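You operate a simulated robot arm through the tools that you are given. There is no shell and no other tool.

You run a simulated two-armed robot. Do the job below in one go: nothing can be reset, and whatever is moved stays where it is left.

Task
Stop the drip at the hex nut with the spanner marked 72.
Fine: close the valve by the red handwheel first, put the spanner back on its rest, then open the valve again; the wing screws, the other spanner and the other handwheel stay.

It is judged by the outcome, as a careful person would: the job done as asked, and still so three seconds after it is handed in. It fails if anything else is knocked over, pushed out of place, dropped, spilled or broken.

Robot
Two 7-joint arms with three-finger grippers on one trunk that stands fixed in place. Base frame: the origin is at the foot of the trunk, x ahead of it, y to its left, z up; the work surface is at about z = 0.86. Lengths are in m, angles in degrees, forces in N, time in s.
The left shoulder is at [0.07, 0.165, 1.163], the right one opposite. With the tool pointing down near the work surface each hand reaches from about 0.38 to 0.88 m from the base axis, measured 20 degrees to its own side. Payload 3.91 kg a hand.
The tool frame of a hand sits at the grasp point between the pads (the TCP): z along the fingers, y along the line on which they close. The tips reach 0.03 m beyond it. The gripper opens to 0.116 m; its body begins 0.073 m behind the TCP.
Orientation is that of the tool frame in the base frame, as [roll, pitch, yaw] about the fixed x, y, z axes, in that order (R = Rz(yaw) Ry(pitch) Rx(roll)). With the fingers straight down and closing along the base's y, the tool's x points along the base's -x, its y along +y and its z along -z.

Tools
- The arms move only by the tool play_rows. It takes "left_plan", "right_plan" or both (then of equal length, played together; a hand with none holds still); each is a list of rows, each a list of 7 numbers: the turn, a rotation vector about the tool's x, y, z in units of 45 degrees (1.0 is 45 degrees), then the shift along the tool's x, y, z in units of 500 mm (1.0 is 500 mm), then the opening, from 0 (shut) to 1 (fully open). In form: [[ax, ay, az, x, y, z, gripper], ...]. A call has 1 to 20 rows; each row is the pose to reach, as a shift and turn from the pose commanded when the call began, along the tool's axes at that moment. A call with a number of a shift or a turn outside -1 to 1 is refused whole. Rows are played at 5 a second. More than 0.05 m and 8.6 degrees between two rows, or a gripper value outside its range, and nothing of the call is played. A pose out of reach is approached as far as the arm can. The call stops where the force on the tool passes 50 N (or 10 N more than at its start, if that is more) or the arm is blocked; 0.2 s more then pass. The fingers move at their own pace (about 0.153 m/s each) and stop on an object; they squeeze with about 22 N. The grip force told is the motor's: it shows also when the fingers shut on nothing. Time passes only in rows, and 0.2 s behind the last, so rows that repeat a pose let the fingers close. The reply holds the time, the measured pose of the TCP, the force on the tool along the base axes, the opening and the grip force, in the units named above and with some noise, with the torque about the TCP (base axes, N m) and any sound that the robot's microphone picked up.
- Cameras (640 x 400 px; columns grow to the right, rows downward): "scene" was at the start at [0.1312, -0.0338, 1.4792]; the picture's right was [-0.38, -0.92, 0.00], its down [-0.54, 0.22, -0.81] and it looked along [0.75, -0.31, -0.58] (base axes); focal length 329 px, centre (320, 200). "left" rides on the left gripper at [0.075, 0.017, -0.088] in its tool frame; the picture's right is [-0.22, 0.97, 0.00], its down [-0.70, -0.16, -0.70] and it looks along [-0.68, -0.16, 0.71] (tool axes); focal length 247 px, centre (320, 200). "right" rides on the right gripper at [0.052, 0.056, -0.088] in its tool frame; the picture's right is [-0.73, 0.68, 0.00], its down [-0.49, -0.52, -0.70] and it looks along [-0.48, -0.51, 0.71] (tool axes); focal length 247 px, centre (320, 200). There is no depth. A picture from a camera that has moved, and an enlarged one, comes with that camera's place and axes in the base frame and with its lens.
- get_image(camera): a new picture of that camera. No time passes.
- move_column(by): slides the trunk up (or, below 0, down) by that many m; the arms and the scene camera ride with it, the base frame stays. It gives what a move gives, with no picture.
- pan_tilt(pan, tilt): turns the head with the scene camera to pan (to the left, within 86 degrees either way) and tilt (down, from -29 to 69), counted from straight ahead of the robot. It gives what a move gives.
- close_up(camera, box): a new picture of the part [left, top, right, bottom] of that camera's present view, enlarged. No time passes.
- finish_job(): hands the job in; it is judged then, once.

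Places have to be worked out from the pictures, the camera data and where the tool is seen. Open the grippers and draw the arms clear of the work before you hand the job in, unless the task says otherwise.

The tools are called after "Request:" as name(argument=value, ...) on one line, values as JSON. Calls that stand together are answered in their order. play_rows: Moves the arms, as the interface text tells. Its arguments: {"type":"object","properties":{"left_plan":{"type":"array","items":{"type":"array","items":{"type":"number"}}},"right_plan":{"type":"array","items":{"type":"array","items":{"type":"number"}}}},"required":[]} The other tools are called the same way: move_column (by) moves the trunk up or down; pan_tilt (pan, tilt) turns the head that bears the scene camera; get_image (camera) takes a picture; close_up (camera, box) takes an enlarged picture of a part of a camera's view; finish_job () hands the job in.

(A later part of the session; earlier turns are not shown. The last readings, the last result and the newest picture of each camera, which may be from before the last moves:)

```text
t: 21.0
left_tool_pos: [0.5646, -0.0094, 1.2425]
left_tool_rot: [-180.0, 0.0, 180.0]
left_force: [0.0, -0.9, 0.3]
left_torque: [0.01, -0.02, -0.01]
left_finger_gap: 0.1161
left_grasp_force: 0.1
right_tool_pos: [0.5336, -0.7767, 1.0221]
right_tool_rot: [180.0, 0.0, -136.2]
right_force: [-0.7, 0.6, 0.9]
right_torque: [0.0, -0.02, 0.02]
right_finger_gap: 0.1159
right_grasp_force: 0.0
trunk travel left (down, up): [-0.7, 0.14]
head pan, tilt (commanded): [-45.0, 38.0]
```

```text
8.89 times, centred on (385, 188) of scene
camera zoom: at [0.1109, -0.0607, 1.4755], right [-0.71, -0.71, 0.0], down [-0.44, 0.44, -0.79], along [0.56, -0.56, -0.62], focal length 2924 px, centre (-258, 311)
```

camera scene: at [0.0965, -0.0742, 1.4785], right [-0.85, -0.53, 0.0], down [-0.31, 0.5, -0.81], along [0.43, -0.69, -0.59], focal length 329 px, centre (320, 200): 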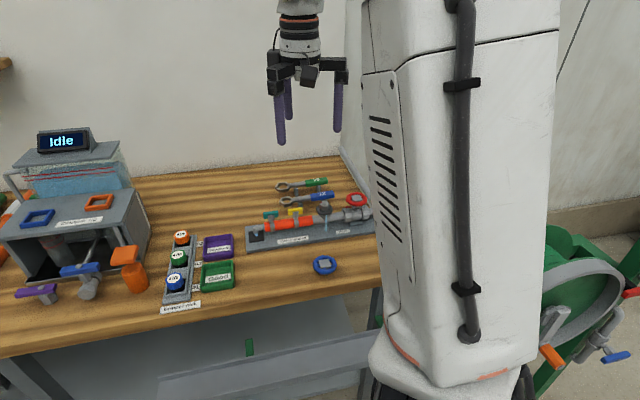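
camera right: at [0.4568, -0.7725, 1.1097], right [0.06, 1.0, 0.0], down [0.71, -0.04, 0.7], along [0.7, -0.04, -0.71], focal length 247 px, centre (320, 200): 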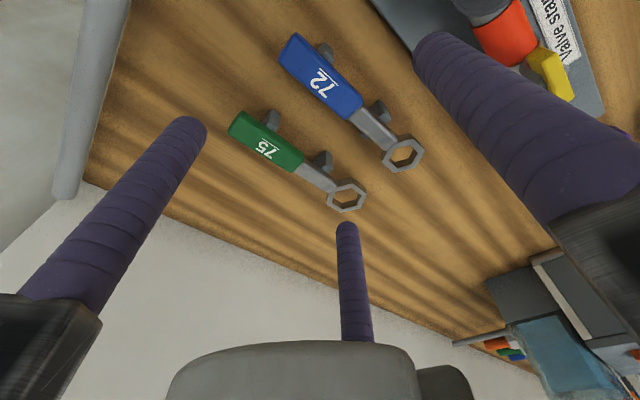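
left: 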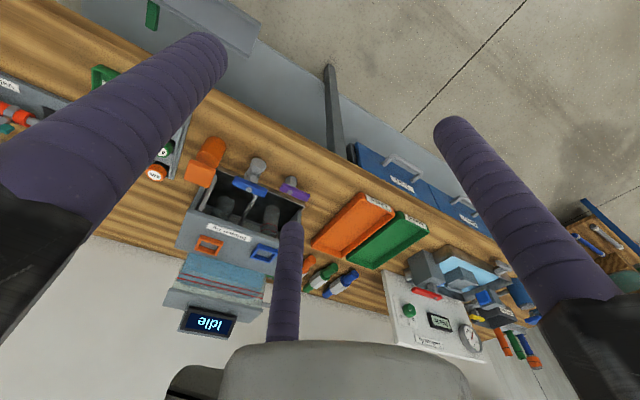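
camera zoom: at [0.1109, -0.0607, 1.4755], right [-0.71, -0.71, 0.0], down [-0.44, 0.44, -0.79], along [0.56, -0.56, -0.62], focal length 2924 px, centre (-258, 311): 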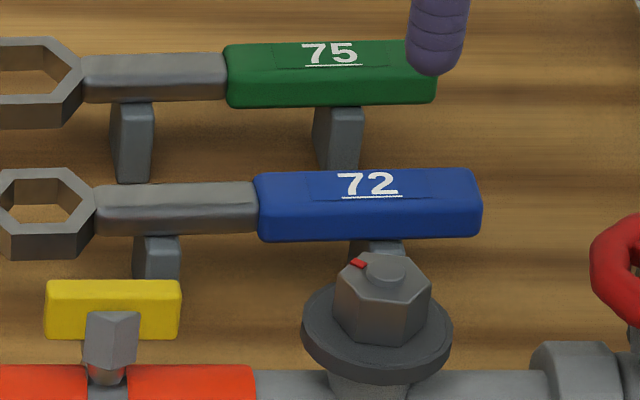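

The posts have flat tops about 30 mm wide (n 0.095–0.125) with no prongs, a little wider than the handle, so the fingertips must stay at or above the post tops (~0.887). I narrow the fingers and descend to TCP z ≈ 0.925 first to compare tip and handle heights.

Request:
play_rows(right_plan=[[0, 0, 0, -0.008, -0.0026, 0.07, 0.62], [0, 0, 0, -0.008, -0.0026, 0.13, 0.62], [0, 0, 0, -0.008, -0.0026, 0.17, 0.62], [0, 0, 0, -0.008, -0.0026, 0.194, 0.62], [0, 0, 0, -0.008, -0.0026, 0.194, 0.62]])

Request:
close_up(camera="scene", box=[350, 140, 440, 210])

Request:
close_up(camera="right", box=[200, 0, 440, 200])

```text
t: 22.2
left_tool_pos: [0.5664, -0.0103, 1.2424]
left_tool_rot: [-180.0, -0.1, 179.9]
left_force: [1.1, 0.4, -0.4]
left_torque: [0.03, 0.02, -0.01]
left_finger_gap: 0.1161
left_grasp_force: 0.0
right_tool_pos: [0.5372, -0.7747, 0.9244]
right_tool_rot: [-179.9, 0.0, -136.3]
right_force: [0.5, 0.1, -0.4]
right_torque: [-0.01, -0.02, 0.02]
right_finger_gap: 0.0718
right_grasp_force: 0.0
trunk travel left (down, up): [-0.7, 0.14]
head pan, tilt (commanded): [-45.0, 38.0]
```

```text
5.71 times, centred on (395, 175) of scene
camera zoom: at [0.1111, -0.061, 1.4754], right [-0.71, -0.71, 0.0], down [-0.44, 0.44, -0.79], along [0.56, -0.56, -0.62], focal length 1880 px, centre (-109, 343)
```

zoom: 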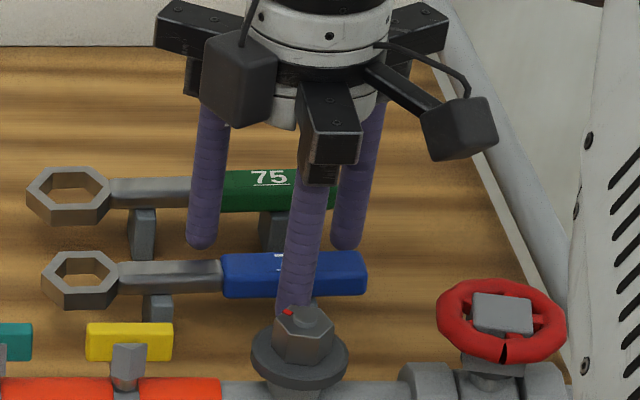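

```text
2.00 times, centred on (320, 100) of right
camera zoom: at [0.4607, -0.7705, 1.0125], right [0.06, 1.0, 0.0], down [0.71, -0.04, 0.7], along [0.7, -0.04, -0.71], focal length 494 px, centre (320, 400)
```

zoom: 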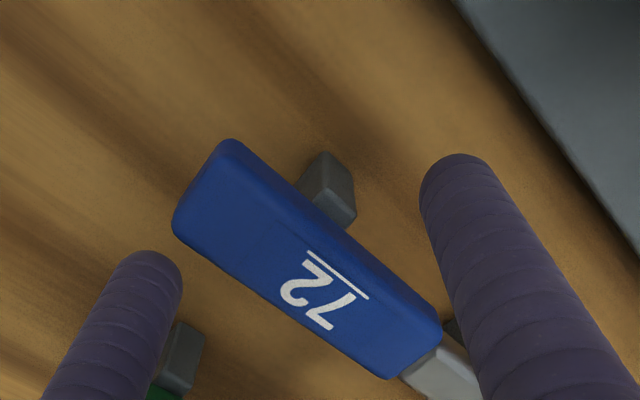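

The handle centre is at about (0.524, -0.777), its top at z ≈ 0.900, post tops ≈ 0.886. I shift 6 mm toward the handle's middle, lower to TCP z ≈ 0.914 and close to just short of contact to check centring.

Request:
play_rows(right_plan=[[0, 0, 0, 0.012, 0, 0.01, 0.5], [0, 0, 0, 0.012, 0, 0.021, 0.42], [0, 0, 0, 0.012, 0, 0.021, 0.4], [0, 0, 0, 0.012, 0, 0.021, 0.4]])

Request:
close_up(camera="right", box=[200, 0, 440, 200])

Request:
close_up(camera="scene", box=[350, 140, 440, 210])

```text
t: 23.2
left_tool_pos: [0.5656, -0.0106, 1.2425]
left_tool_rot: [-180.0, -0.1, -179.9]
left_force: [0.2, 0.0, -0.1]
left_torque: [0.01, -0.02, 0.02]
left_finger_gap: 0.1162
left_grasp_force: 0.0
right_tool_pos: [0.532, -0.7803, 0.9132]
right_tool_rot: [-180.0, 0.0, -136.2]
right_force: [0.2, 0.4, -0.1]
right_torque: [-0.01, -0.02, 0.02]
right_finger_gap: 0.0463
right_grasp_force: 0.1
trunk travel left (down, up): [-0.7, 0.14]
head pan, tilt (commanded): [-45.0, 38.0]
```

```text
2.00 times, centred on (320, 100) of right
camera zoom: at [0.4563, -0.7749, 1.0021], right [0.06, 1.0, 0.0], down [0.71, -0.04, 0.7], along [0.7, -0.04, -0.71], focal length 494 px, centre (320, 400)
```

zoom: 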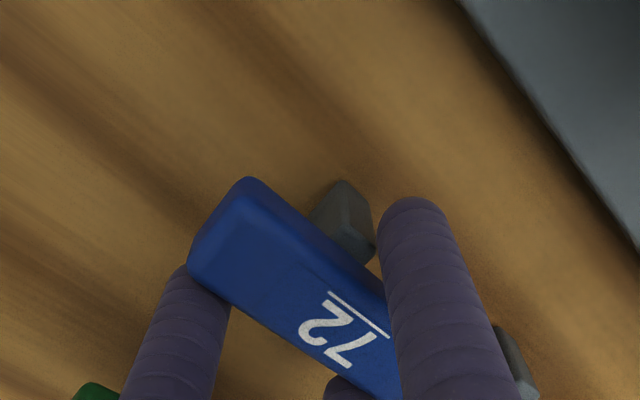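

```text
5.71 times, centred on (395, 175) of scene
camera zoom: at [0.1111, -0.0613, 1.4754], right [-0.71, -0.71, 0.0], down [-0.44, 0.44, -0.79], along [0.56, -0.56, -0.62], focal length 1880 px, centre (-109, 343)
```

zoom: 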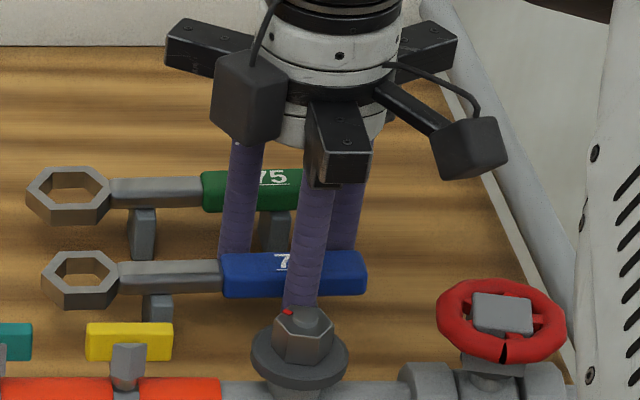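

The fingers straddle the handle's middle. I close on it now.

Request:
play_rows(right_plan=[[0, 0, 0, 0, 0, 0, 0.35], [0, 0, 0, 0, 0, 0, 0.3], [0, 0, 0, 0, 0, 0, 0.1], [0, 0, 0, 0, 0, 0, 0.0], [0, 0, 0, 0, 0, 0, 0.0]])

Request:
close_up(camera="right", box=[200, 0, 440, 200])

Request:
close_up(camera="scene", box=[350, 140, 440, 210])

```text
t: 24.4
left_tool_pos: [0.5634, -0.0068, 1.2435]
left_tool_rot: [-179.8, 0.1, -180.0]
left_force: [0.1, -0.3, 0.5]
left_torque: [-0.02, 0.01, 0.01]
left_finger_gap: 0.1158
left_grasp_force: 0.0
right_tool_pos: [0.5302, -0.7769, 0.9156]
right_tool_rot: [-179.9, 0.0, -136.2]
right_force: [-13.7, 14.8, 4.5]
right_torque: [0.42, 0.45, -0.07]
right_finger_gap: 0.0369
right_grasp_force: 21.7
trunk travel left (down, up): [-0.7, 0.14]
head pan, tilt (commanded): [-45.0, 38.0]
```

```text
2.00 times, centred on (320, 100) of right
camera zoom: at [0.4544, -0.7727, 1.005], right [0.06, 1.0, 0.0], down [0.71, -0.04, 0.7], along [0.7, -0.04, -0.71], focal length 494 px, centre (320, 400)
```

zoom: 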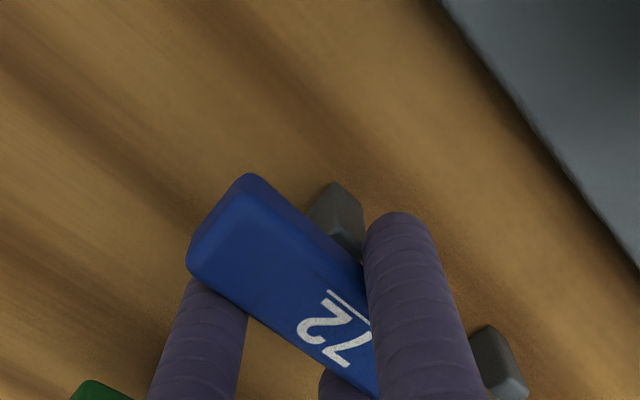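

```text
5.71 times, centred on (395, 175) of scene
camera zoom: at [0.1085, -0.058, 1.4758], right [-0.71, -0.71, 0.0], down [-0.43, 0.43, -0.79], along [0.56, -0.56, -0.61], focal length 1880 px, centre (-109, 343)
```

zoom: 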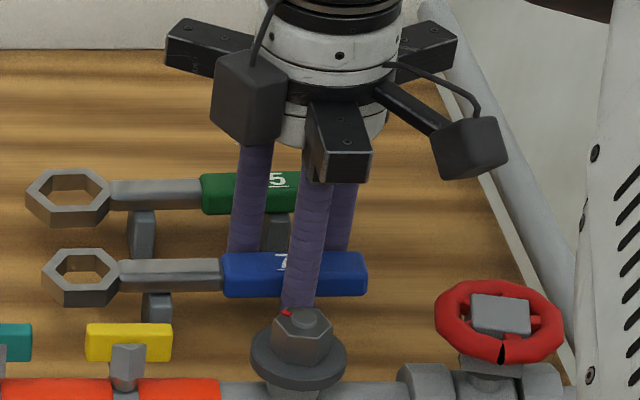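

The fingers hold (gap 0.037, 22 N) but 20 N push sideways: finger A's tip seems to press on the post edge. I lift 10 mm slowly so that it slides free of the post and squeezes only the handle.

Request:
play_rows(right_plan=[[0, 0, 0, 0, 0, -0.006, 0], [0, 0, 0, 0, 0, -0.012, 0], [0, 0, 0, 0, 0, -0.02, 0], [0, 0, 0, 0, 0, -0.02, 0]])

Request:
close_up(camera="scene", box=[350, 140, 440, 210])

Request:
close_up(camera="right", box=[200, 0, 440, 200])

```text
t: 25.4
left_tool_pos: [0.5663, -0.0118, 1.2422]
left_tool_rot: [-180.0, 0.0, -179.9]
left_force: [0.5, 0.6, -0.2]
left_torque: [-0.01, -0.04, 0.02]
left_finger_gap: 0.116
left_grasp_force: 0.1
right_tool_pos: [0.5329, -0.7797, 0.9227]
right_tool_rot: [-180.0, 0.1, -136.2]
right_force: [0.3, 0.3, -0.8]
right_torque: [-0.03, 0.02, 0.04]
right_finger_gap: 0.0365
right_grasp_force: 21.5
trunk travel left (down, up): [-0.7, 0.14]
head pan, tilt (commanded): [-45.0, 38.0]
```

```text
5.71 times, centred on (395, 175) of scene
camera zoom: at [0.1115, -0.0614, 1.4754], right [-0.71, -0.71, 0.0], down [-0.44, 0.44, -0.79], along [0.56, -0.56, -0.62], focal length 1880 px, centre (-109, 343)
```

zoom: 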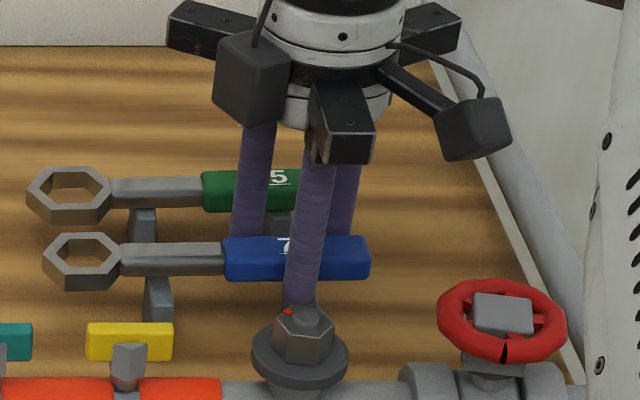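

```text
2.00 times, centred on (320, 100) of right
camera zoom: at [0.4566, -0.775, 1.012], right [0.06, 1.0, 0.0], down [0.71, -0.04, 0.7], along [0.7, -0.04, -0.71], focal length 494 px, centre (320, 400)
```

zoom: 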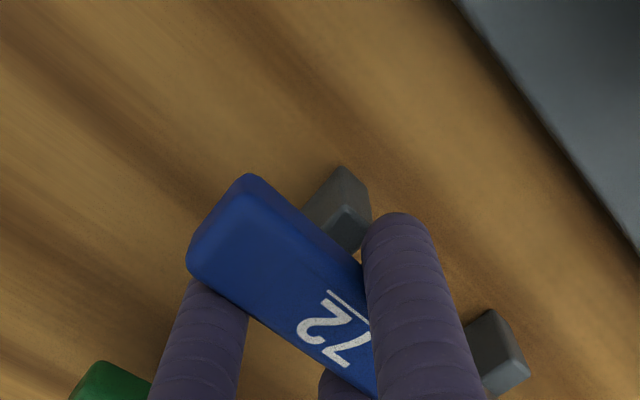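

The spanner is up level and free (side forces gone, gap 0.0365). I lift it to a safe carrying height and look at how it sits in the hand.

Request:
play_rows(right_plan=[[0, 0, 0, 0, 0, -0.04, 0], [0, 0, 0, 0, 0, -0.08, 0], [0, 0, 0, 0, 0, -0.12, 0], [0, 0, 0, 0, 0, -0.16, 0], [0, 0, 0, 0, 0, -0.2, 0], [0, 0, 0, 0, 0, -0.2, 0]])

Request:
get_image(camera="right")

Request:
close_up(camera="scene", box=[330, 110, 470, 220])

```text
t: 26.8
left_tool_pos: [0.567, -0.0103, 1.2428]
left_tool_rot: [-179.9, 0.0, -180.0]
left_force: [-0.1, 0.6, 0.0]
left_torque: [-0.02, 0.0, 0.02]
left_finger_gap: 0.1159
left_grasp_force: 0.0
right_tool_pos: [0.5316, -0.7785, 1.0237]
right_tool_rot: [-179.9, 0.0, -136.2]
right_force: [0.3, -0.7, 1.1]
right_torque: [-0.05, -0.01, -0.02]
right_finger_gap: 0.0094
right_grasp_force: 22.7
trunk travel left (down, up): [-0.7, 0.14]
head pan, tilt (commanded): [-45.0, 38.0]
```

```text
taken
camera right: at [0.4566, -0.7752, 1.1123], right [0.06, 1.0, 0.0], down [0.71, -0.04, 0.7], along [0.7, -0.04, -0.71], focal length 247 px, centre (320, 200)
```

right: 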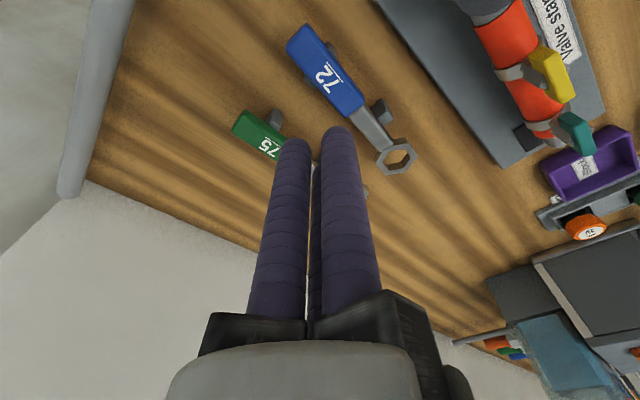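

```text
3.64 times, centred on (400, 165) of scene
camera zoom: at [0.1114, -0.0615, 1.4754], right [-0.71, -0.71, 0.0], down [-0.44, 0.44, -0.79], along [0.56, -0.56, -0.62], focal length 1196 px, centre (29, 327)
```

zoom: 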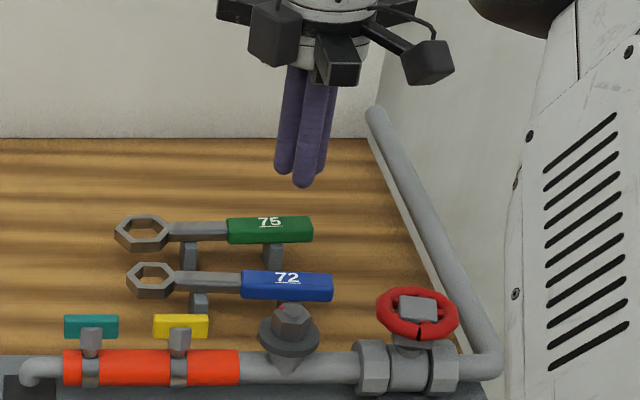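

The grip was too shallow: the spanner slipped out and settled back on its posts. I open the fingers and look closely at how it lies now.

Request:
play_rows(right_plan=[[0, 0, 0, 0, 0, 0, 0.6], [0, 0, 0, 0, 0, 0, 0.9], [0, 0, 0, 0, 0, 0, 0.9]])

Request:
close_up(camera="right", box=[260, 10, 440, 190])

Request:
close_up(camera="scene", box=[350, 155, 430, 210])

```text
t: 27.6
left_tool_pos: [0.5662, -0.0102, 1.2418]
left_tool_rot: [180.0, 0.0, 180.0]
left_force: [-0.3, -0.6, -0.5]
left_torque: [0.01, 0.0, 0.04]
left_finger_gap: 0.1158
left_grasp_force: 0.0
right_tool_pos: [0.5322, -0.7786, 1.0255]
right_tool_rot: [-180.0, 0.0, -136.2]
right_force: [-0.2, -0.1, -0.5]
right_torque: [0.02, -0.03, -0.03]
right_finger_gap: 0.1042
right_grasp_force: 0.2
trunk travel left (down, up): [-0.7, 0.14]
head pan, tilt (commanded): [-45.0, 38.0]
```

```text
2.22 times, centred on (350, 100) of right
camera zoom: at [0.4565, -0.7749, 1.1125], right [0.06, 1.0, 0.0], down [0.71, -0.04, 0.7], along [0.7, -0.04, -0.71], focal length 549 px, centre (253, 422)
```

zoom: 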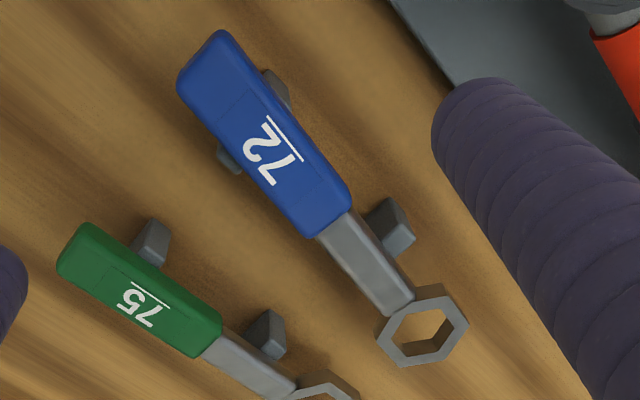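

```text
7.27 times, centred on (390, 182) of scene
camera zoom: at [0.1111, -0.0611, 1.4754], right [-0.71, -0.71, 0.0], down [-0.44, 0.44, -0.79], along [0.56, -0.56, -0.62], focal length 2392 px, centre (-189, 327)
```

zoom: 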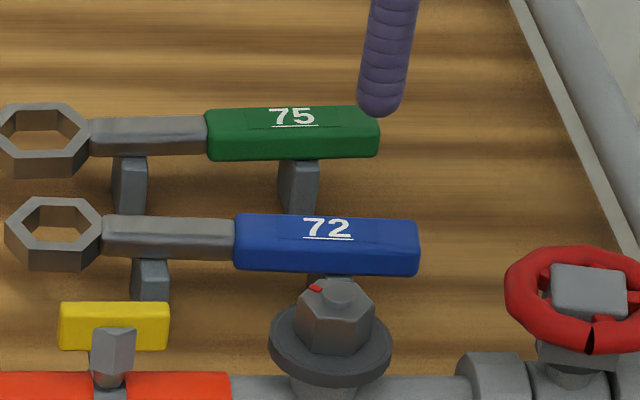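

The spanner lies safely on both posts, turned about 5° (ring ≈ 0.611, -0.705). This time I grip deeper: fingers B and C straddle post 1 at the back and nudge the handle a few mm forward so finger A clears the post. First I descend part way, a bit behind, with the fingers narrowed.

Request:
play_rows(right_plan=[[0, 0, 0, 0.005, 0.0, 0.06, 0.62], [0, 0, 0, 0.0096, 0.0014, 0.12, 0.62], [0, 0, 0, 0.0096, 0.0014, 0.17, 0.62], [0, 0, 0, 0.0096, 0.0014, 0.19, 0.62], [0, 0, 0, 0.0096, 0.0014, 0.19, 0.62]])

Request:
close_up(camera="right", box=[200, 0, 440, 200])

Request:
close_up(camera="scene", box=[350, 140, 440, 210])

```text
t: 28.8
left_tool_pos: [0.5651, -0.009, 1.2421]
left_tool_rot: [179.8, -0.1, -180.0]
left_force: [-0.3, -0.3, -0.8]
left_torque: [0.0, 0.0, -0.02]
left_finger_gap: 0.1162
left_grasp_force: 0.0
right_tool_pos: [0.5288, -0.7823, 0.9287]
right_tool_rot: [-180.0, 0.0, -136.1]
right_force: [-0.6, -0.2, 0.6]
right_torque: [-0.02, -0.01, -0.03]
right_finger_gap: 0.0716
right_grasp_force: 0.3
trunk travel left (down, up): [-0.7, 0.14]
head pan, tilt (commanded): [-45.0, 38.0]
```

```text
2.00 times, centred on (320, 100) of right
camera zoom: at [0.4526, -0.7781, 1.0169], right [0.06, 1.0, 0.0], down [0.71, -0.04, 0.7], along [0.7, -0.04, -0.71], focal length 494 px, centre (320, 400)
```

zoom: 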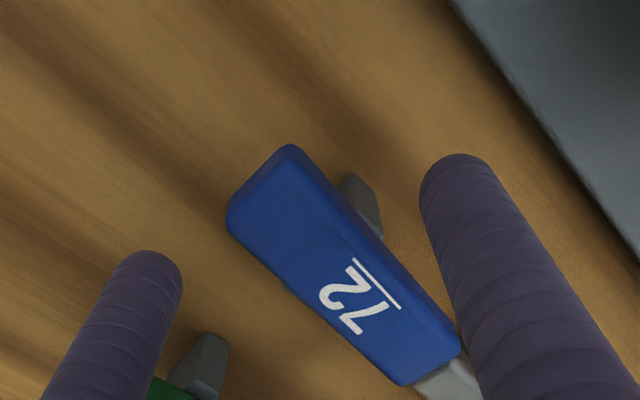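

```text
5.71 times, centred on (395, 175) of scene
camera zoom: at [0.111, -0.061, 1.4755], right [-0.71, -0.71, 0.0], down [-0.44, 0.44, -0.79], along [0.56, -0.56, -0.62], focal length 1880 px, centre (-109, 343)
```

zoom: 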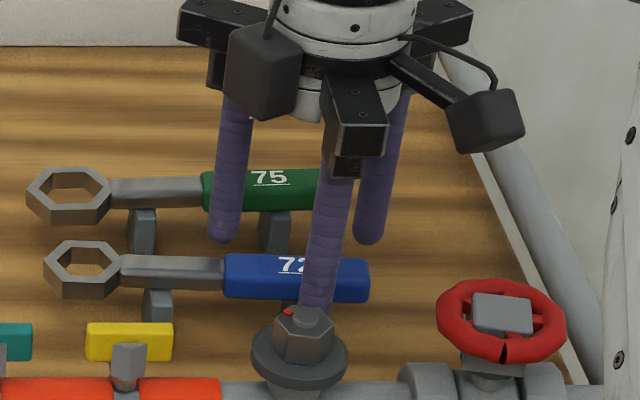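

Centred along the handle, and clear behind it. I descend to TCP z ≈ 0.900 (tips ≈ 0.870, above the table).

Request:
play_rows(right_plan=[[0, 0, 0, 0, 0, 0.02, 0.62], [0, 0, 0, 0, 0, 0.04, 0.62], [0, 0, 0, 0, 0, 0.056, 0.62], [0, 0, 0, 0, 0, 0.056, 0.62]])

Request:
close_up(camera="right", box=[200, 0, 440, 200])

```text
t: 29.8
left_tool_pos: [0.5645, -0.0102, 1.2412]
left_tool_rot: [179.9, 0.0, 180.0]
left_force: [0.0, 0.1, 0.3]
left_torque: [0.02, -0.02, 0.01]
left_finger_gap: 0.116
left_grasp_force: 0.0
right_tool_pos: [0.5275, -0.7821, 0.9017]
right_tool_rot: [-180.0, 0.1, -136.2]
right_force: [0.1, 0.6, 0.1]
right_torque: [-0.01, -0.02, 0.01]
right_finger_gap: 0.0718
right_grasp_force: 0.0
trunk travel left (down, up): [-0.7, 0.14]
head pan, tilt (commanded): [-45.0, 38.0]
```

```text
2.00 times, centred on (320, 100) of right
camera zoom: at [0.4525, -0.7777, 0.9894], right [0.06, 1.0, 0.0], down [0.71, -0.04, 0.7], along [0.7, -0.04, -0.71], focal length 494 px, centre (320, 400)
```

zoom: 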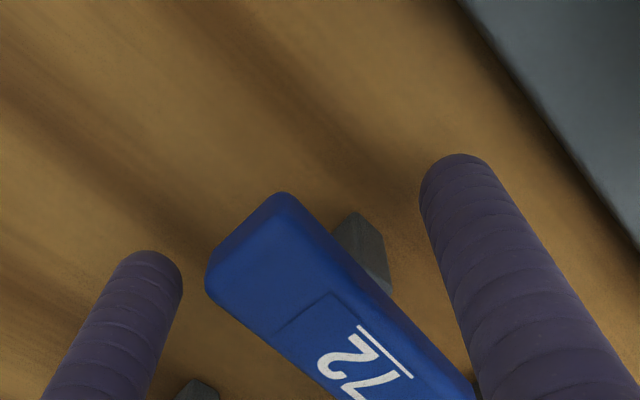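

No contact. Now I move about 10 mm forward while closing in small steps, so the two back fingers align and nudge the handle, then check.

Request:
play_rows(right_plan=[[0, 0, 0, 0, 0.006, 0, 0.58], [0, 0, 0, 0, 0.012, 0, 0.54], [0, 0, 0, 0, 0.0194, 0, 0.5], [0, 0, 0, 0, 0.0194, 0, 0.46], [0, 0, 0, 0, 0.0194, 0, 0.43], [0, 0, 0, 0, 0.0194, 0, 0.4], [0, 0, 0, 0, 0.0194, 0, 0.38], [0, 0, 0, 0, 0.0194, 0, 0.38]])

Request:
close_up(camera="right", box=[200, 0, 440, 200])

Request:
close_up(camera="scene", box=[350, 140, 440, 210])

```text
t: 31.6
left_tool_pos: [0.5657, -0.0102, 1.2424]
left_tool_rot: [-180.0, 0.0, 180.0]
left_force: [-0.2, -0.3, -0.3]
left_torque: [-0.01, 0.03, 0.05]
left_finger_gap: 0.116
left_grasp_force: 0.1
right_tool_pos: [0.5223, -0.7753, 0.9016]
right_tool_rot: [-179.9, 0.0, -136.2]
right_force: [-0.1, -0.7, 0.2]
right_torque: [0.02, -0.02, 0.02]
right_finger_gap: 0.044
right_grasp_force: 0.1
trunk travel left (down, up): [-0.7, 0.14]
head pan, tilt (commanded): [-45.0, 38.0]
```

```text
2.00 times, centred on (320, 100) of right
camera zoom: at [0.4458, -0.7707, 0.9894], right [0.06, 1.0, 0.0], down [0.71, -0.04, 0.7], along [0.7, -0.04, -0.71], focal length 494 px, centre (320, 400)
```

zoom: 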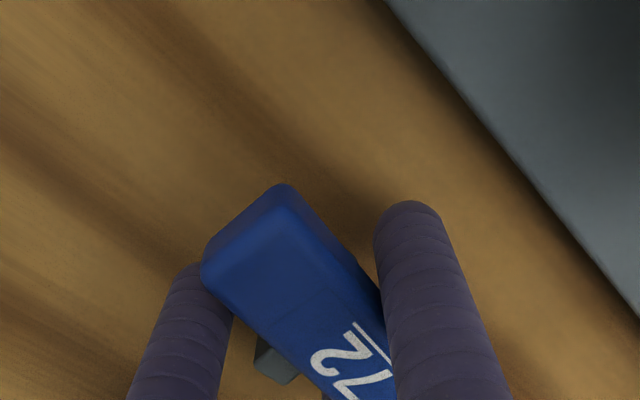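

```text
5.71 times, centred on (395, 175) of scene
camera zoom: at [0.1112, -0.0612, 1.4754], right [-0.71, -0.71, 0.0], down [-0.44, 0.44, -0.79], along [0.56, -0.56, -0.62], focal length 1880 px, centre (-109, 343)
```

zoom: 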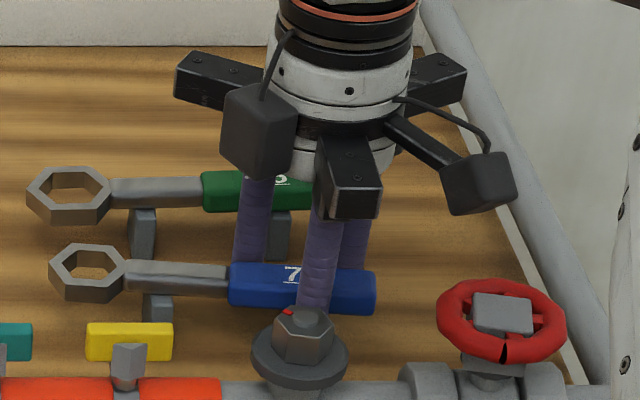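

The handle now overhangs post 1 at the front, so finger A can close on the handle itself. I close fully.

Request:
play_rows(right_plan=[[0, 0, 0, 0, 0, 0, 0.35], [0, 0, 0, 0, 0, 0, 0.32], [0, 0, 0, 0, 0, 0, 0.2], [0, 0, 0, 0, 0, 0, 0.0], [0, 0, 0, 0, 0, 0, 0.0]])

Request:
close_up(camera="right", box=[200, 0, 440, 200])

Request:
close_up(camera="scene", box=[350, 140, 440, 210])

```text
t: 32.8
left_tool_pos: [0.5675, -0.0104, 1.2415]
left_tool_rot: [179.9, 0.0, 180.0]
left_force: [0.0, -0.3, 0.0]
left_torque: [0.03, 0.04, -0.05]
left_finger_gap: 0.1157
left_grasp_force: 0.0
right_tool_pos: [0.5204, -0.7745, 0.9007]
right_tool_rot: [-180.0, 0.0, -136.2]
right_force: [-0.3, 0.3, 0.4]
right_torque: [0.02, -0.02, 0.04]
right_finger_gap: 0.0367
right_grasp_force: 21.7
trunk travel left (down, up): [-0.7, 0.14]
head pan, tilt (commanded): [-45.0, 38.0]
```

```text
2.00 times, centred on (320, 100) of right
camera zoom: at [0.4458, -0.7707, 0.9894], right [0.06, 1.0, 0.0], down [0.71, -0.04, 0.7], along [0.7, -0.04, -0.71], focal length 494 px, centre (320, 400)
```

zoom: 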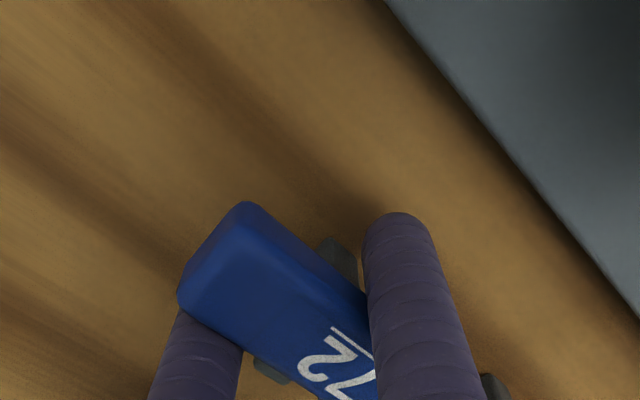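

```text
5.71 times, centred on (395, 175) of scene
camera zoom: at [0.1112, -0.0611, 1.4754], right [-0.71, -0.71, 0.0], down [-0.44, 0.44, -0.79], along [0.56, -0.56, -0.62], focal length 1880 px, centre (-109, 343)
```

zoom: 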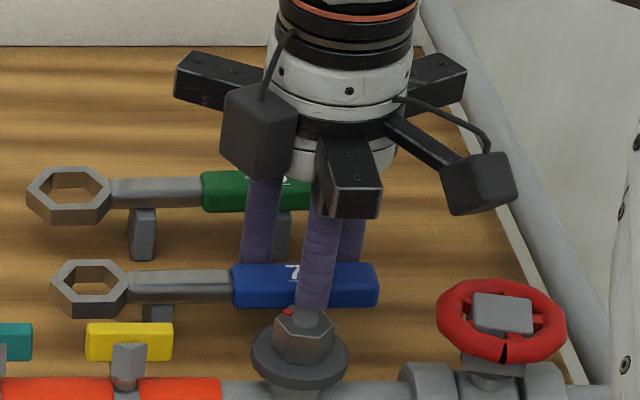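

Clean grip now: 22 N, no side force, spanner parallel to the stand. I lift slowly by 15 mm and check it holds.

Request:
play_rows(right_plan=[[0, 0, 0, 0, 0, -0.006, 0], [0, 0, 0, 0, 0, -0.012, 0], [0, 0, 0, 0, 0, -0.018, 0], [0, 0, 0, 0, 0, -0.024, 0], [0, 0, 0, 0, 0, -0.03, 0], [0, 0, 0, 0, 0, -0.03, 0]])

Request:
close_up(camera="scene", box=[350, 140, 440, 210])

```text
t: 34.2
left_tool_pos: [0.5662, -0.0105, 1.2425]
left_tool_rot: [-180.0, 0.1, -180.0]
left_force: [0.5, 0.0, 0.2]
left_torque: [-0.01, 0.01, 0.04]
left_finger_gap: 0.116
left_grasp_force: 0.0
right_tool_pos: [0.5207, -0.7754, 0.9146]
right_tool_rot: [180.0, 0.1, -136.2]
right_force: [0.1, 0.4, -0.7]
right_torque: [-0.03, 0.02, 0.02]
right_finger_gap: 0.0366
right_grasp_force: 22.1
trunk travel left (down, up): [-0.7, 0.14]
head pan, tilt (commanded): [-45.0, 38.0]
```

```text
5.71 times, centred on (395, 175) of scene
camera zoom: at [0.1114, -0.0614, 1.4754], right [-0.71, -0.71, 0.0], down [-0.44, 0.44, -0.79], along [0.56, -0.56, -0.62], focal length 1880 px, centre (-109, 343)
```

zoom: 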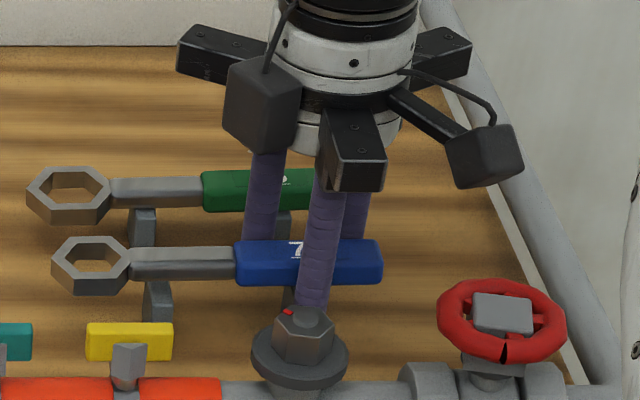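

It holds level. I lift on to z ≈ 1.005 in gentle steps.

Request:
play_rows(right_plan=[[0, 0, 0, 0, 0, -0.015, 0], [0, 0, 0, 0, 0, -0.035, 0], [0, 0, 0, 0, 0, -0.06, 0], [0, 0, 0, 0, 0, -0.085, 0], [0, 0, 0, 0, 0, -0.11, 0], [0, 0, 0, 0, 0, -0.135, 0], [0, 0, 0, 0, 0, -0.16, 0], [0, 0, 0, 0, 0, -0.18, 0], [0, 0, 0, 0, 0, -0.18, 0]])

Request:
get_image(camera="right")

Request:
close_up(camera="scene", box=[330, 110, 470, 220])

```text
t: 36.2
left_tool_pos: [0.566, -0.0111, 1.2419]
left_tool_rot: [-180.0, 0.0, -179.9]
left_force: [0.3, -0.3, -0.2]
left_torque: [0.01, -0.02, 0.0]
left_finger_gap: 0.1161
left_grasp_force: 0.1
right_tool_pos: [0.5203, -0.7748, 1.0055]
right_tool_rot: [180.0, 0.0, -136.3]
right_force: [0.2, -0.3, -0.7]
right_torque: [-0.04, 0.01, -0.02]
right_finger_gap: 0.0363
right_grasp_force: 22.1
trunk travel left (down, up): [-0.7, 0.14]
head pan, tilt (commanded): [-45.0, 38.0]
```

```text
taken
camera right: at [0.4452, -0.7707, 1.0944], right [0.06, 1.0, 0.0], down [0.71, -0.04, 0.7], along [0.7, -0.04, -0.71], focal length 247 px, centre (320, 200)
```

right: 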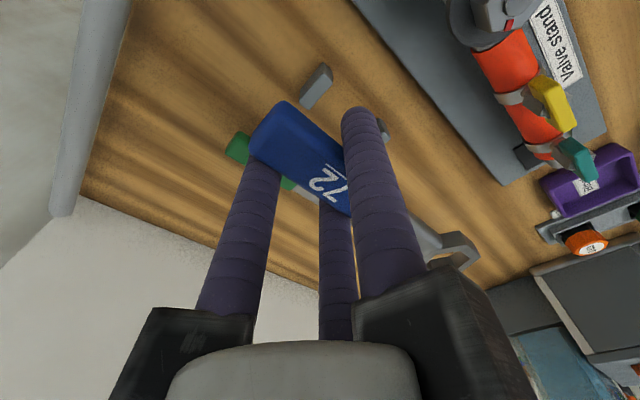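

```text
3.64 times, centred on (400, 165) of scene
camera zoom: at [0.1114, -0.0615, 1.4754], right [-0.71, -0.71, 0.0], down [-0.44, 0.44, -0.79], along [0.56, -0.56, -0.62], focal length 1196 px, centre (29, 327)
```

zoom: 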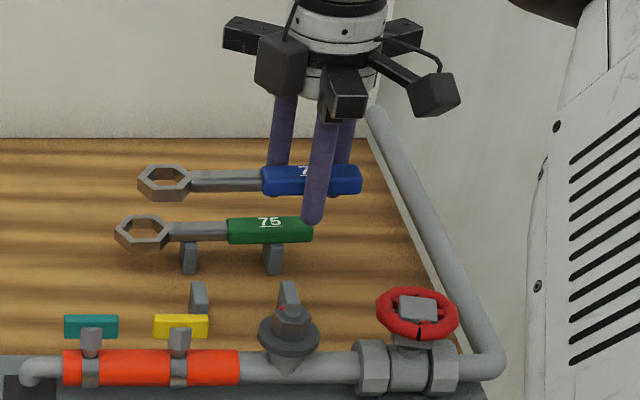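

The spanner is well held; ring centre is about 0.111 m ahead of the TCP. I raise a little and carry it toward the nut, turning clockwise the first half (34.5°).

Request:
play_rows(right_plan=[[0, 0, 0.0, 0, 0, -0.025, 0], [0, 0, 0.0, 0, 0, -0.05, 0], [0, 0, 0.08, 0.0023, 0.02, -0.05, 0], [0, 0, 0.18, 0.0055, 0.048, -0.05, 0], [0, 0, 0.28, 0.0085, 0.075, -0.05, 0], [0, 0, 0.38, 0.0115, 0.102, -0.05, 0], [0, 0, 0.48, 0.0145, 0.129, -0.05, 0], [0, 0, 0.58, 0.0175, 0.156, -0.05, 0], [0, 0, 0.68, 0.0205, 0.182, -0.05, 0], [0, 0, 0.767, 0.023, 0.2042, -0.05, 0], [0, 0, 0.767, 0.023, 0.2042, -0.05, 0]])

Request:
close_up(camera="scene", box=[330, 110, 490, 230])

```text
t: 38.6
left_tool_pos: [0.5662, -0.011, 1.242]
left_tool_rot: [180.0, 0.0, -180.0]
left_force: [0.1, -0.2, -0.5]
left_torque: [-0.03, -0.04, 0.0]
left_finger_gap: 0.116
left_grasp_force: 0.0
right_tool_pos: [0.4428, -0.7086, 1.0313]
right_tool_rot: [180.0, 0.0, -170.8]
right_force: [-0.3, 0.7, -0.7]
right_torque: [-0.03, 0.06, 0.02]
right_finger_gap: 0.0365
right_grasp_force: 21.8
trunk travel left (down, up): [-0.7, 0.14]
head pan, tilt (commanded): [-45.0, 38.0]
```

```text
3.33 times, centred on (410, 170) of scene
camera zoom: at [0.1115, -0.0617, 1.4754], right [-0.71, -0.71, 0.0], down [-0.44, 0.44, -0.79], along [0.56, -0.56, -0.62], focal length 1097 px, centre (20, 300)
```

zoom: 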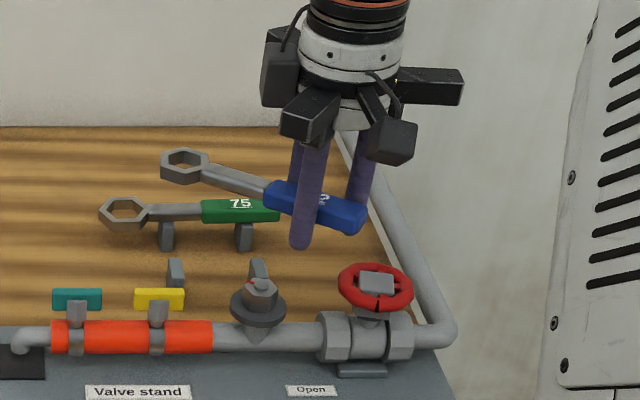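

All good so far. I carry it the second half to bring the ring above the nut with the handle pointing to about 155°.

Request:
play_rows(right_plan=[[0, 0, 0.06, 0.011, 0.0122, 0, 0], [0, 0, 0.16, 0.029, 0.0324, 0, 0], [0, 0, 0.26, 0.0472, 0.0527, 0, 0], [0, 0, 0.36, 0.0654, 0.073, 0, 0], [0, 0, 0.46, 0.0835, 0.0932, 0, 0], [0, 0, 0.56, 0.1017, 0.1135, 0, 0], [0, 0, 0.66, 0.1199, 0.1337, 0, 0], [0, 0, 0.73, 0.1326, 0.1479, 0, 0], [0, 0, 0.762, 0.1384, 0.1544, 0, 0], [0, 0, 0.762, 0.1384, 0.1544, 0, 0]])

Request:
close_up(camera="scene", box=[330, 110, 490, 230])

Request:
get_image(camera="right")

```text
t: 40.8
left_tool_pos: [0.5667, -0.0094, 1.2428]
left_tool_rot: [179.9, 0.0, 180.0]
left_force: [0.0, -0.8, 0.9]
left_torque: [0.0, 0.01, 0.01]
left_finger_gap: 0.1157
left_grasp_force: 0.1
right_tool_pos: [0.3613, -0.6429, 1.0313]
right_tool_rot: [180.0, 0.0, 154.8]
right_force: [-0.1, 0.2, 0.3]
right_torque: [0.0, 0.04, 0.0]
right_finger_gap: 0.0366
right_grasp_force: 21.8
trunk travel left (down, up): [-0.7, 0.14]
head pan, tilt (commanded): [-45.0, 38.0]
```

```text
3.33 times, centred on (410, 170) of scene
camera zoom: at [0.1112, -0.0613, 1.4754], right [-0.71, -0.71, 0.0], down [-0.44, 0.44, -0.79], along [0.56, -0.56, -0.62], focal length 1097 px, centre (20, 300)
```

zoom: 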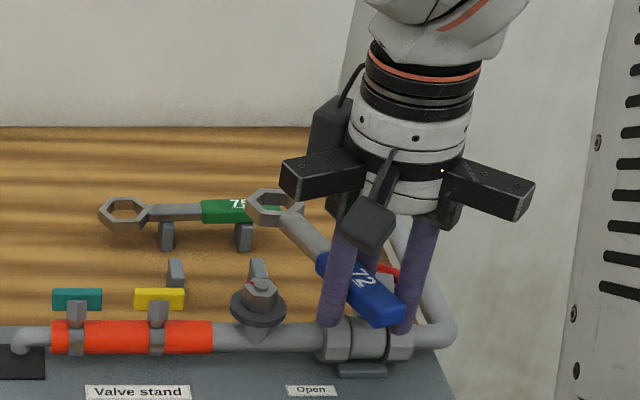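

```text
taken
camera right: at [0.3389, -0.5708, 1.1195], right [0.95, 0.31, 0.0], down [0.22, -0.68, 0.7], along [0.21, -0.67, -0.71], focal length 247 px, centre (320, 200)
```

right: 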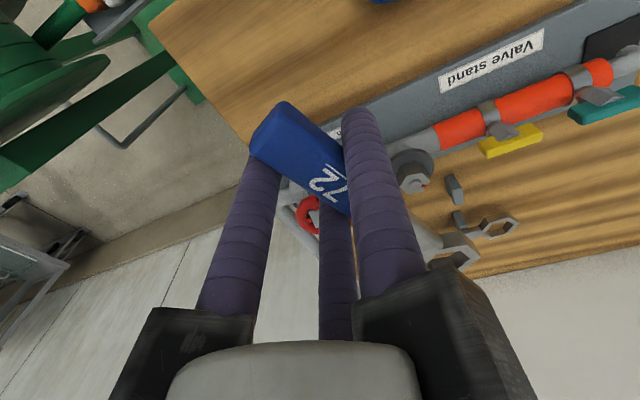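

By the scene camera the ring sits within about 3 mm over the nut. I lower it to just above the stud (TCP z ≈ 0.981) for a finer check.

Request:
play_rows(right_plan=[[0, 0, 0, 0, 0, 0.02, 0], [0, 0, 0, 0, 0, 0.045, 0], [0, 0, 0, 0, 0, 0.07, 0], [0, 0, 0, 0, 0, 0.09, 0], [0, 0, 0, 0, 0, 0.1, 0], [0, 0, 0, 0, 0, 0.1, 0]])

Request:
close_up(camera="scene", box=[370, 160, 450, 220])

Request:
close_up(camera="right", box=[360, 120, 520, 280])

```text
t: 42.2
left_tool_pos: [0.5657, -0.0094, 1.2418]
left_tool_rot: [179.9, -0.1, 180.0]
left_force: [0.1, -1.1, 0.5]
left_torque: [-0.01, -0.02, 0.03]
left_finger_gap: 0.1158
left_grasp_force: 0.0
right_tool_pos: [0.3609, -0.6427, 0.98]
right_tool_rot: [-179.9, 0.0, 155.0]
right_force: [0.6, 0.1, -1.2]
right_torque: [0.04, 0.06, -0.02]
right_finger_gap: 0.0366
right_grasp_force: 22.4
trunk travel left (down, up): [-0.7, 0.14]
head pan, tilt (commanded): [-45.0, 38.0]
```

```text
6.67 times, centred on (410, 190) of scene
camera zoom: at [0.1112, -0.0612, 1.4754], right [-0.71, -0.71, 0.0], down [-0.44, 0.44, -0.79], along [0.56, -0.56, -0.62], focal length 2193 px, centre (-280, 267)
```

zoom: 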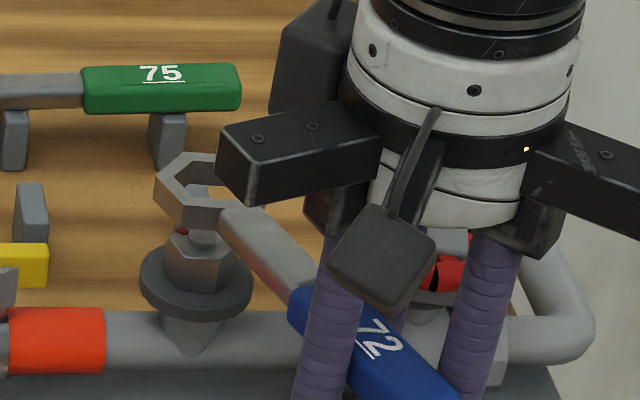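

```text
2.50 times, centred on (440, 200) of right
camera zoom: at [0.339, -0.5711, 1.0687], right [0.95, 0.31, 0.0], down [0.22, -0.68, 0.7], along [0.21, -0.67, -0.71], focal length 617 px, centre (20, 200)
```

zoom: 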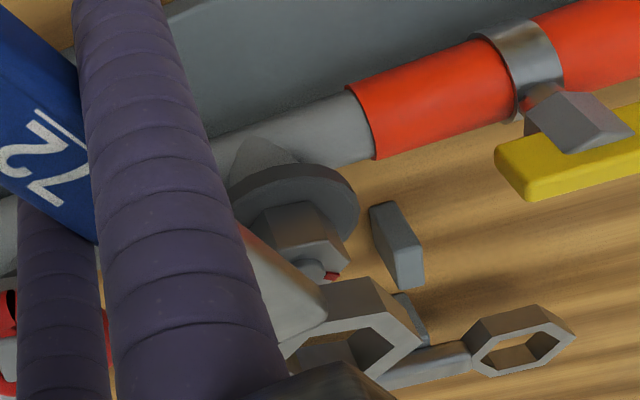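

The ring hovers just above the stud. I zoom in tightly on ring and nut to measure the offset.

Request:
close_up(camera="scene", box=[385, 178, 415, 212])

Request:
close_up(camera="right", box=[400, 180, 500, 280])

```text
11.76 times, centred on (400, 195) of scene
camera zoom: at [0.1112, -0.0612, 1.4754], right [-0.71, -0.71, 0.0], down [-0.44, 0.44, -0.79], along [0.56, -0.56, -0.62], focal length 3870 px, centre (-621, 259)
```

zoom: 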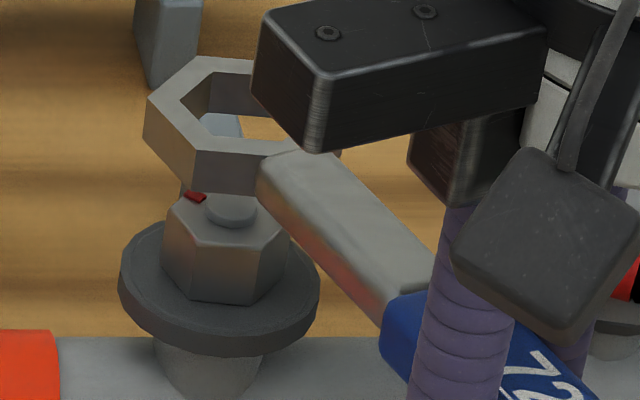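

```text
4.00 times, centred on (450, 230) of right
camera zoom: at [0.339, -0.5711, 1.0687], right [0.95, 0.31, 0.0], down [0.22, -0.68, 0.7], along [0.21, -0.67, -0.71], focal length 988 px, centre (-200, 80)
```

zoom: 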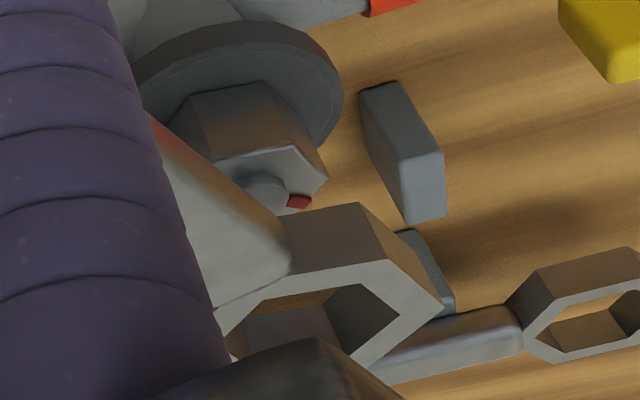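

Both cameras agree the ring is about 2.4 mm too far in +x and 1 mm in -y. I zoom even tighter to compare the edge directions of ring and nut.

Request:
close_up(camera="scene", box=[394, 180, 412, 206])

Request:
close_up(camera="right", box=[430, 195, 485, 260])

```text
15.38 times, centred on (403, 193) of scene
camera zoom: at [0.1112, -0.0612, 1.4754], right [-0.71, -0.71, 0.0], down [-0.44, 0.44, -0.79], along [0.56, -0.56, -0.62], focal length 5061 px, centre (-957, 308)
```

zoom: 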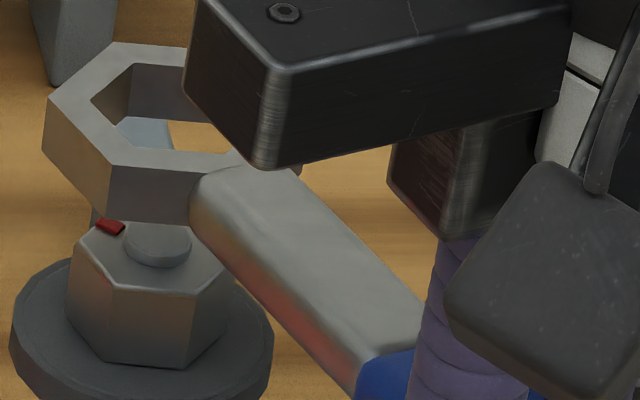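

```text
6.15 times, centred on (458, 228) of right
camera zoom: at [0.339, -0.5711, 1.0687], right [0.95, 0.31, 0.0], down [0.22, -0.68, 0.7], along [0.21, -0.67, -0.71], focal length 1520 px, centre (-526, 31)
```

zoom: 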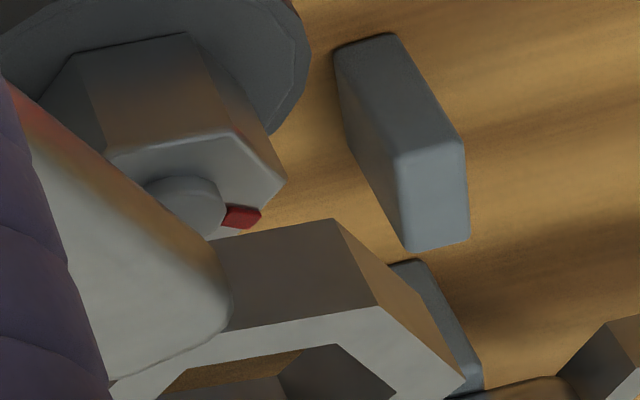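

Exact projection of the hexagon corners from both cameras gives the ring about 1.3 mm off toward the spout and the angle matching. I correct that and lower in small steps to where the ring would touch the nut's top (TCP z ≈ 0.964).

Request:
play_rows(right_plan=[[0, 0, 0, 0, -0.0028, 0.008, 0], [0, 0, 0, 0, -0.0028, 0.016, 0], [0, 0, 0, 0, -0.0028, 0.024, 0], [0, 0, 0, 0, -0.0028, 0.032, 0], [0, 0, 0, 0, -0.0028, 0.032, 0]])

Request:
close_up(camera="scene", box=[391, 183, 415, 213])

Request:
close_up(camera="right", box=[415, 195, 485, 265])

```text
t: 43.4
left_tool_pos: [0.5652, -0.0104, 1.2409]
left_tool_rot: [180.0, -0.1, -180.0]
left_force: [0.0, 0.3, 0.8]
left_torque: [-0.03, 0.01, -0.02]
left_finger_gap: 0.1161
left_grasp_force: 0.1
right_tool_pos: [0.3614, -0.6447, 0.9642]
right_tool_rot: [-180.0, 0.0, 155.0]
right_force: [0.2, -0.1, -1.0]
right_torque: [0.01, 0.02, -0.01]
right_finger_gap: 0.0365
right_grasp_force: 22.2
trunk travel left (down, up): [-0.7, 0.14]
head pan, tilt (commanded): [-45.0, 38.0]
```

```text
13.33 times, centred on (403, 198) of scene
camera zoom: at [0.1111, -0.0611, 1.4754], right [-0.71, -0.71, 0.0], down [-0.44, 0.44, -0.79], along [0.56, -0.56, -0.62], focal length 4386 px, centre (-787, 227)
```

zoom: 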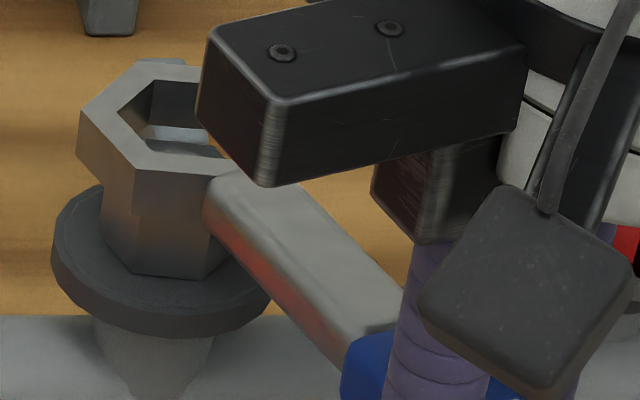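

```text
5.71 times, centred on (450, 230) of right
camera zoom: at [0.3382, -0.5723, 1.0528], right [0.95, 0.31, 0.0], down [0.22, -0.68, 0.7], along [0.22, -0.67, -0.71], focal length 1411 px, centre (-423, 29)
```

zoom: 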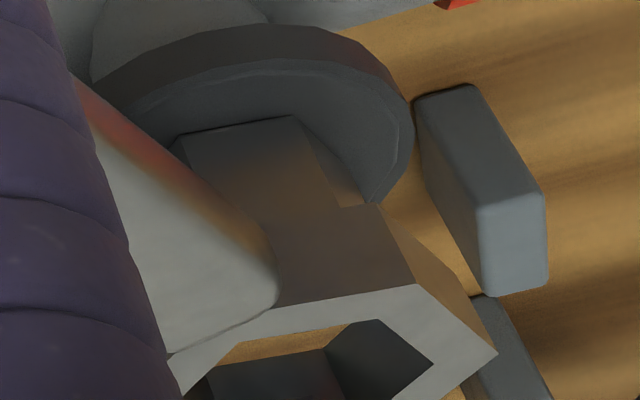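

The ring appears within a millimetre over the nut with no contact force. I lower a further 5 mm in small steps and watch the force.

Request:
play_rows(right_plan=[[0, 0, 0, 0, 0, 0.004, 0], [0, 0, 0, 0, 0, 0.007, 0], [0, 0, 0, 0, 0, 0.01, 0], [0, 0, 0, 0, 0, 0.01, 0]])

Request:
close_up(camera="scene", box=[391, 183, 415, 213])

```text
t: 44.4
left_tool_pos: [0.5649, -0.0098, 1.2425]
left_tool_rot: [-179.9, 0.0, -179.9]
left_force: [0.4, -0.3, -0.6]
left_torque: [0.0, 0.01, -0.01]
left_finger_gap: 0.116
left_grasp_force: 0.1
right_tool_pos: [0.3612, -0.6451, 0.9607]
right_tool_rot: [180.0, 0.0, 155.0]
right_force: [-1.0, -1.3, 6.5]
right_torque: [-0.22, -0.76, -0.22]
right_finger_gap: 0.0368
right_grasp_force: 22.1
trunk travel left (down, up): [-0.7, 0.14]
head pan, tilt (commanded): [-45.0, 38.0]
```

```text
13.33 times, centred on (403, 198) of scene
camera zoom: at [0.1105, -0.0606, 1.4755], right [-0.71, -0.71, 0.0], down [-0.43, 0.44, -0.79], along [0.56, -0.56, -0.62], focal length 4386 px, centre (-787, 227)
```

zoom: 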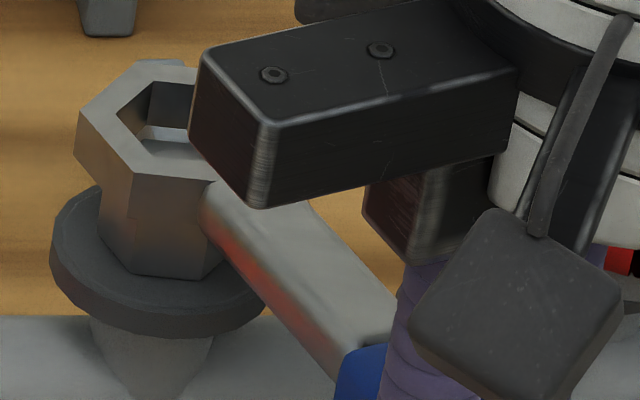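

Contact at the nut top with 6.5 N; the torque suggests the ring's far (+x) side rests on the nut, so the ring should go slightly further away. I nudge 1 mm along the handle axis toward the back while pressing lightly.

Request:
play_rows(right_plan=[[0, 0, 0, -0.001, -0.0004, 0.002, 0], [0, 0, 0, -0.0019, -0.0007, 0.003, 0], [0, 0, 0, -0.0019, -0.0007, 0.003, 0]])

```text
t: 45.2
left_tool_pos: [0.5648, -0.0082, 1.2428]
left_tool_rot: [180.0, 0.0, -180.0]
left_force: [-0.4, -0.3, -0.8]
left_torque: [0.0, 0.0, 0.01]
left_finger_gap: 0.1162
left_grasp_force: 0.2
right_tool_pos: [0.3612, -0.6436, 0.9592]
right_tool_rot: [-180.0, 0.2, 155.0]
right_force: [-2.9, -0.1, 8.8]
right_torque: [-0.28, -0.77, -0.12]
right_finger_gap: 0.0366
right_grasp_force: 22.1
trunk travel left (down, up): [-0.7, 0.14]
head pan, tilt (commanded): [-45.0, 38.0]
```

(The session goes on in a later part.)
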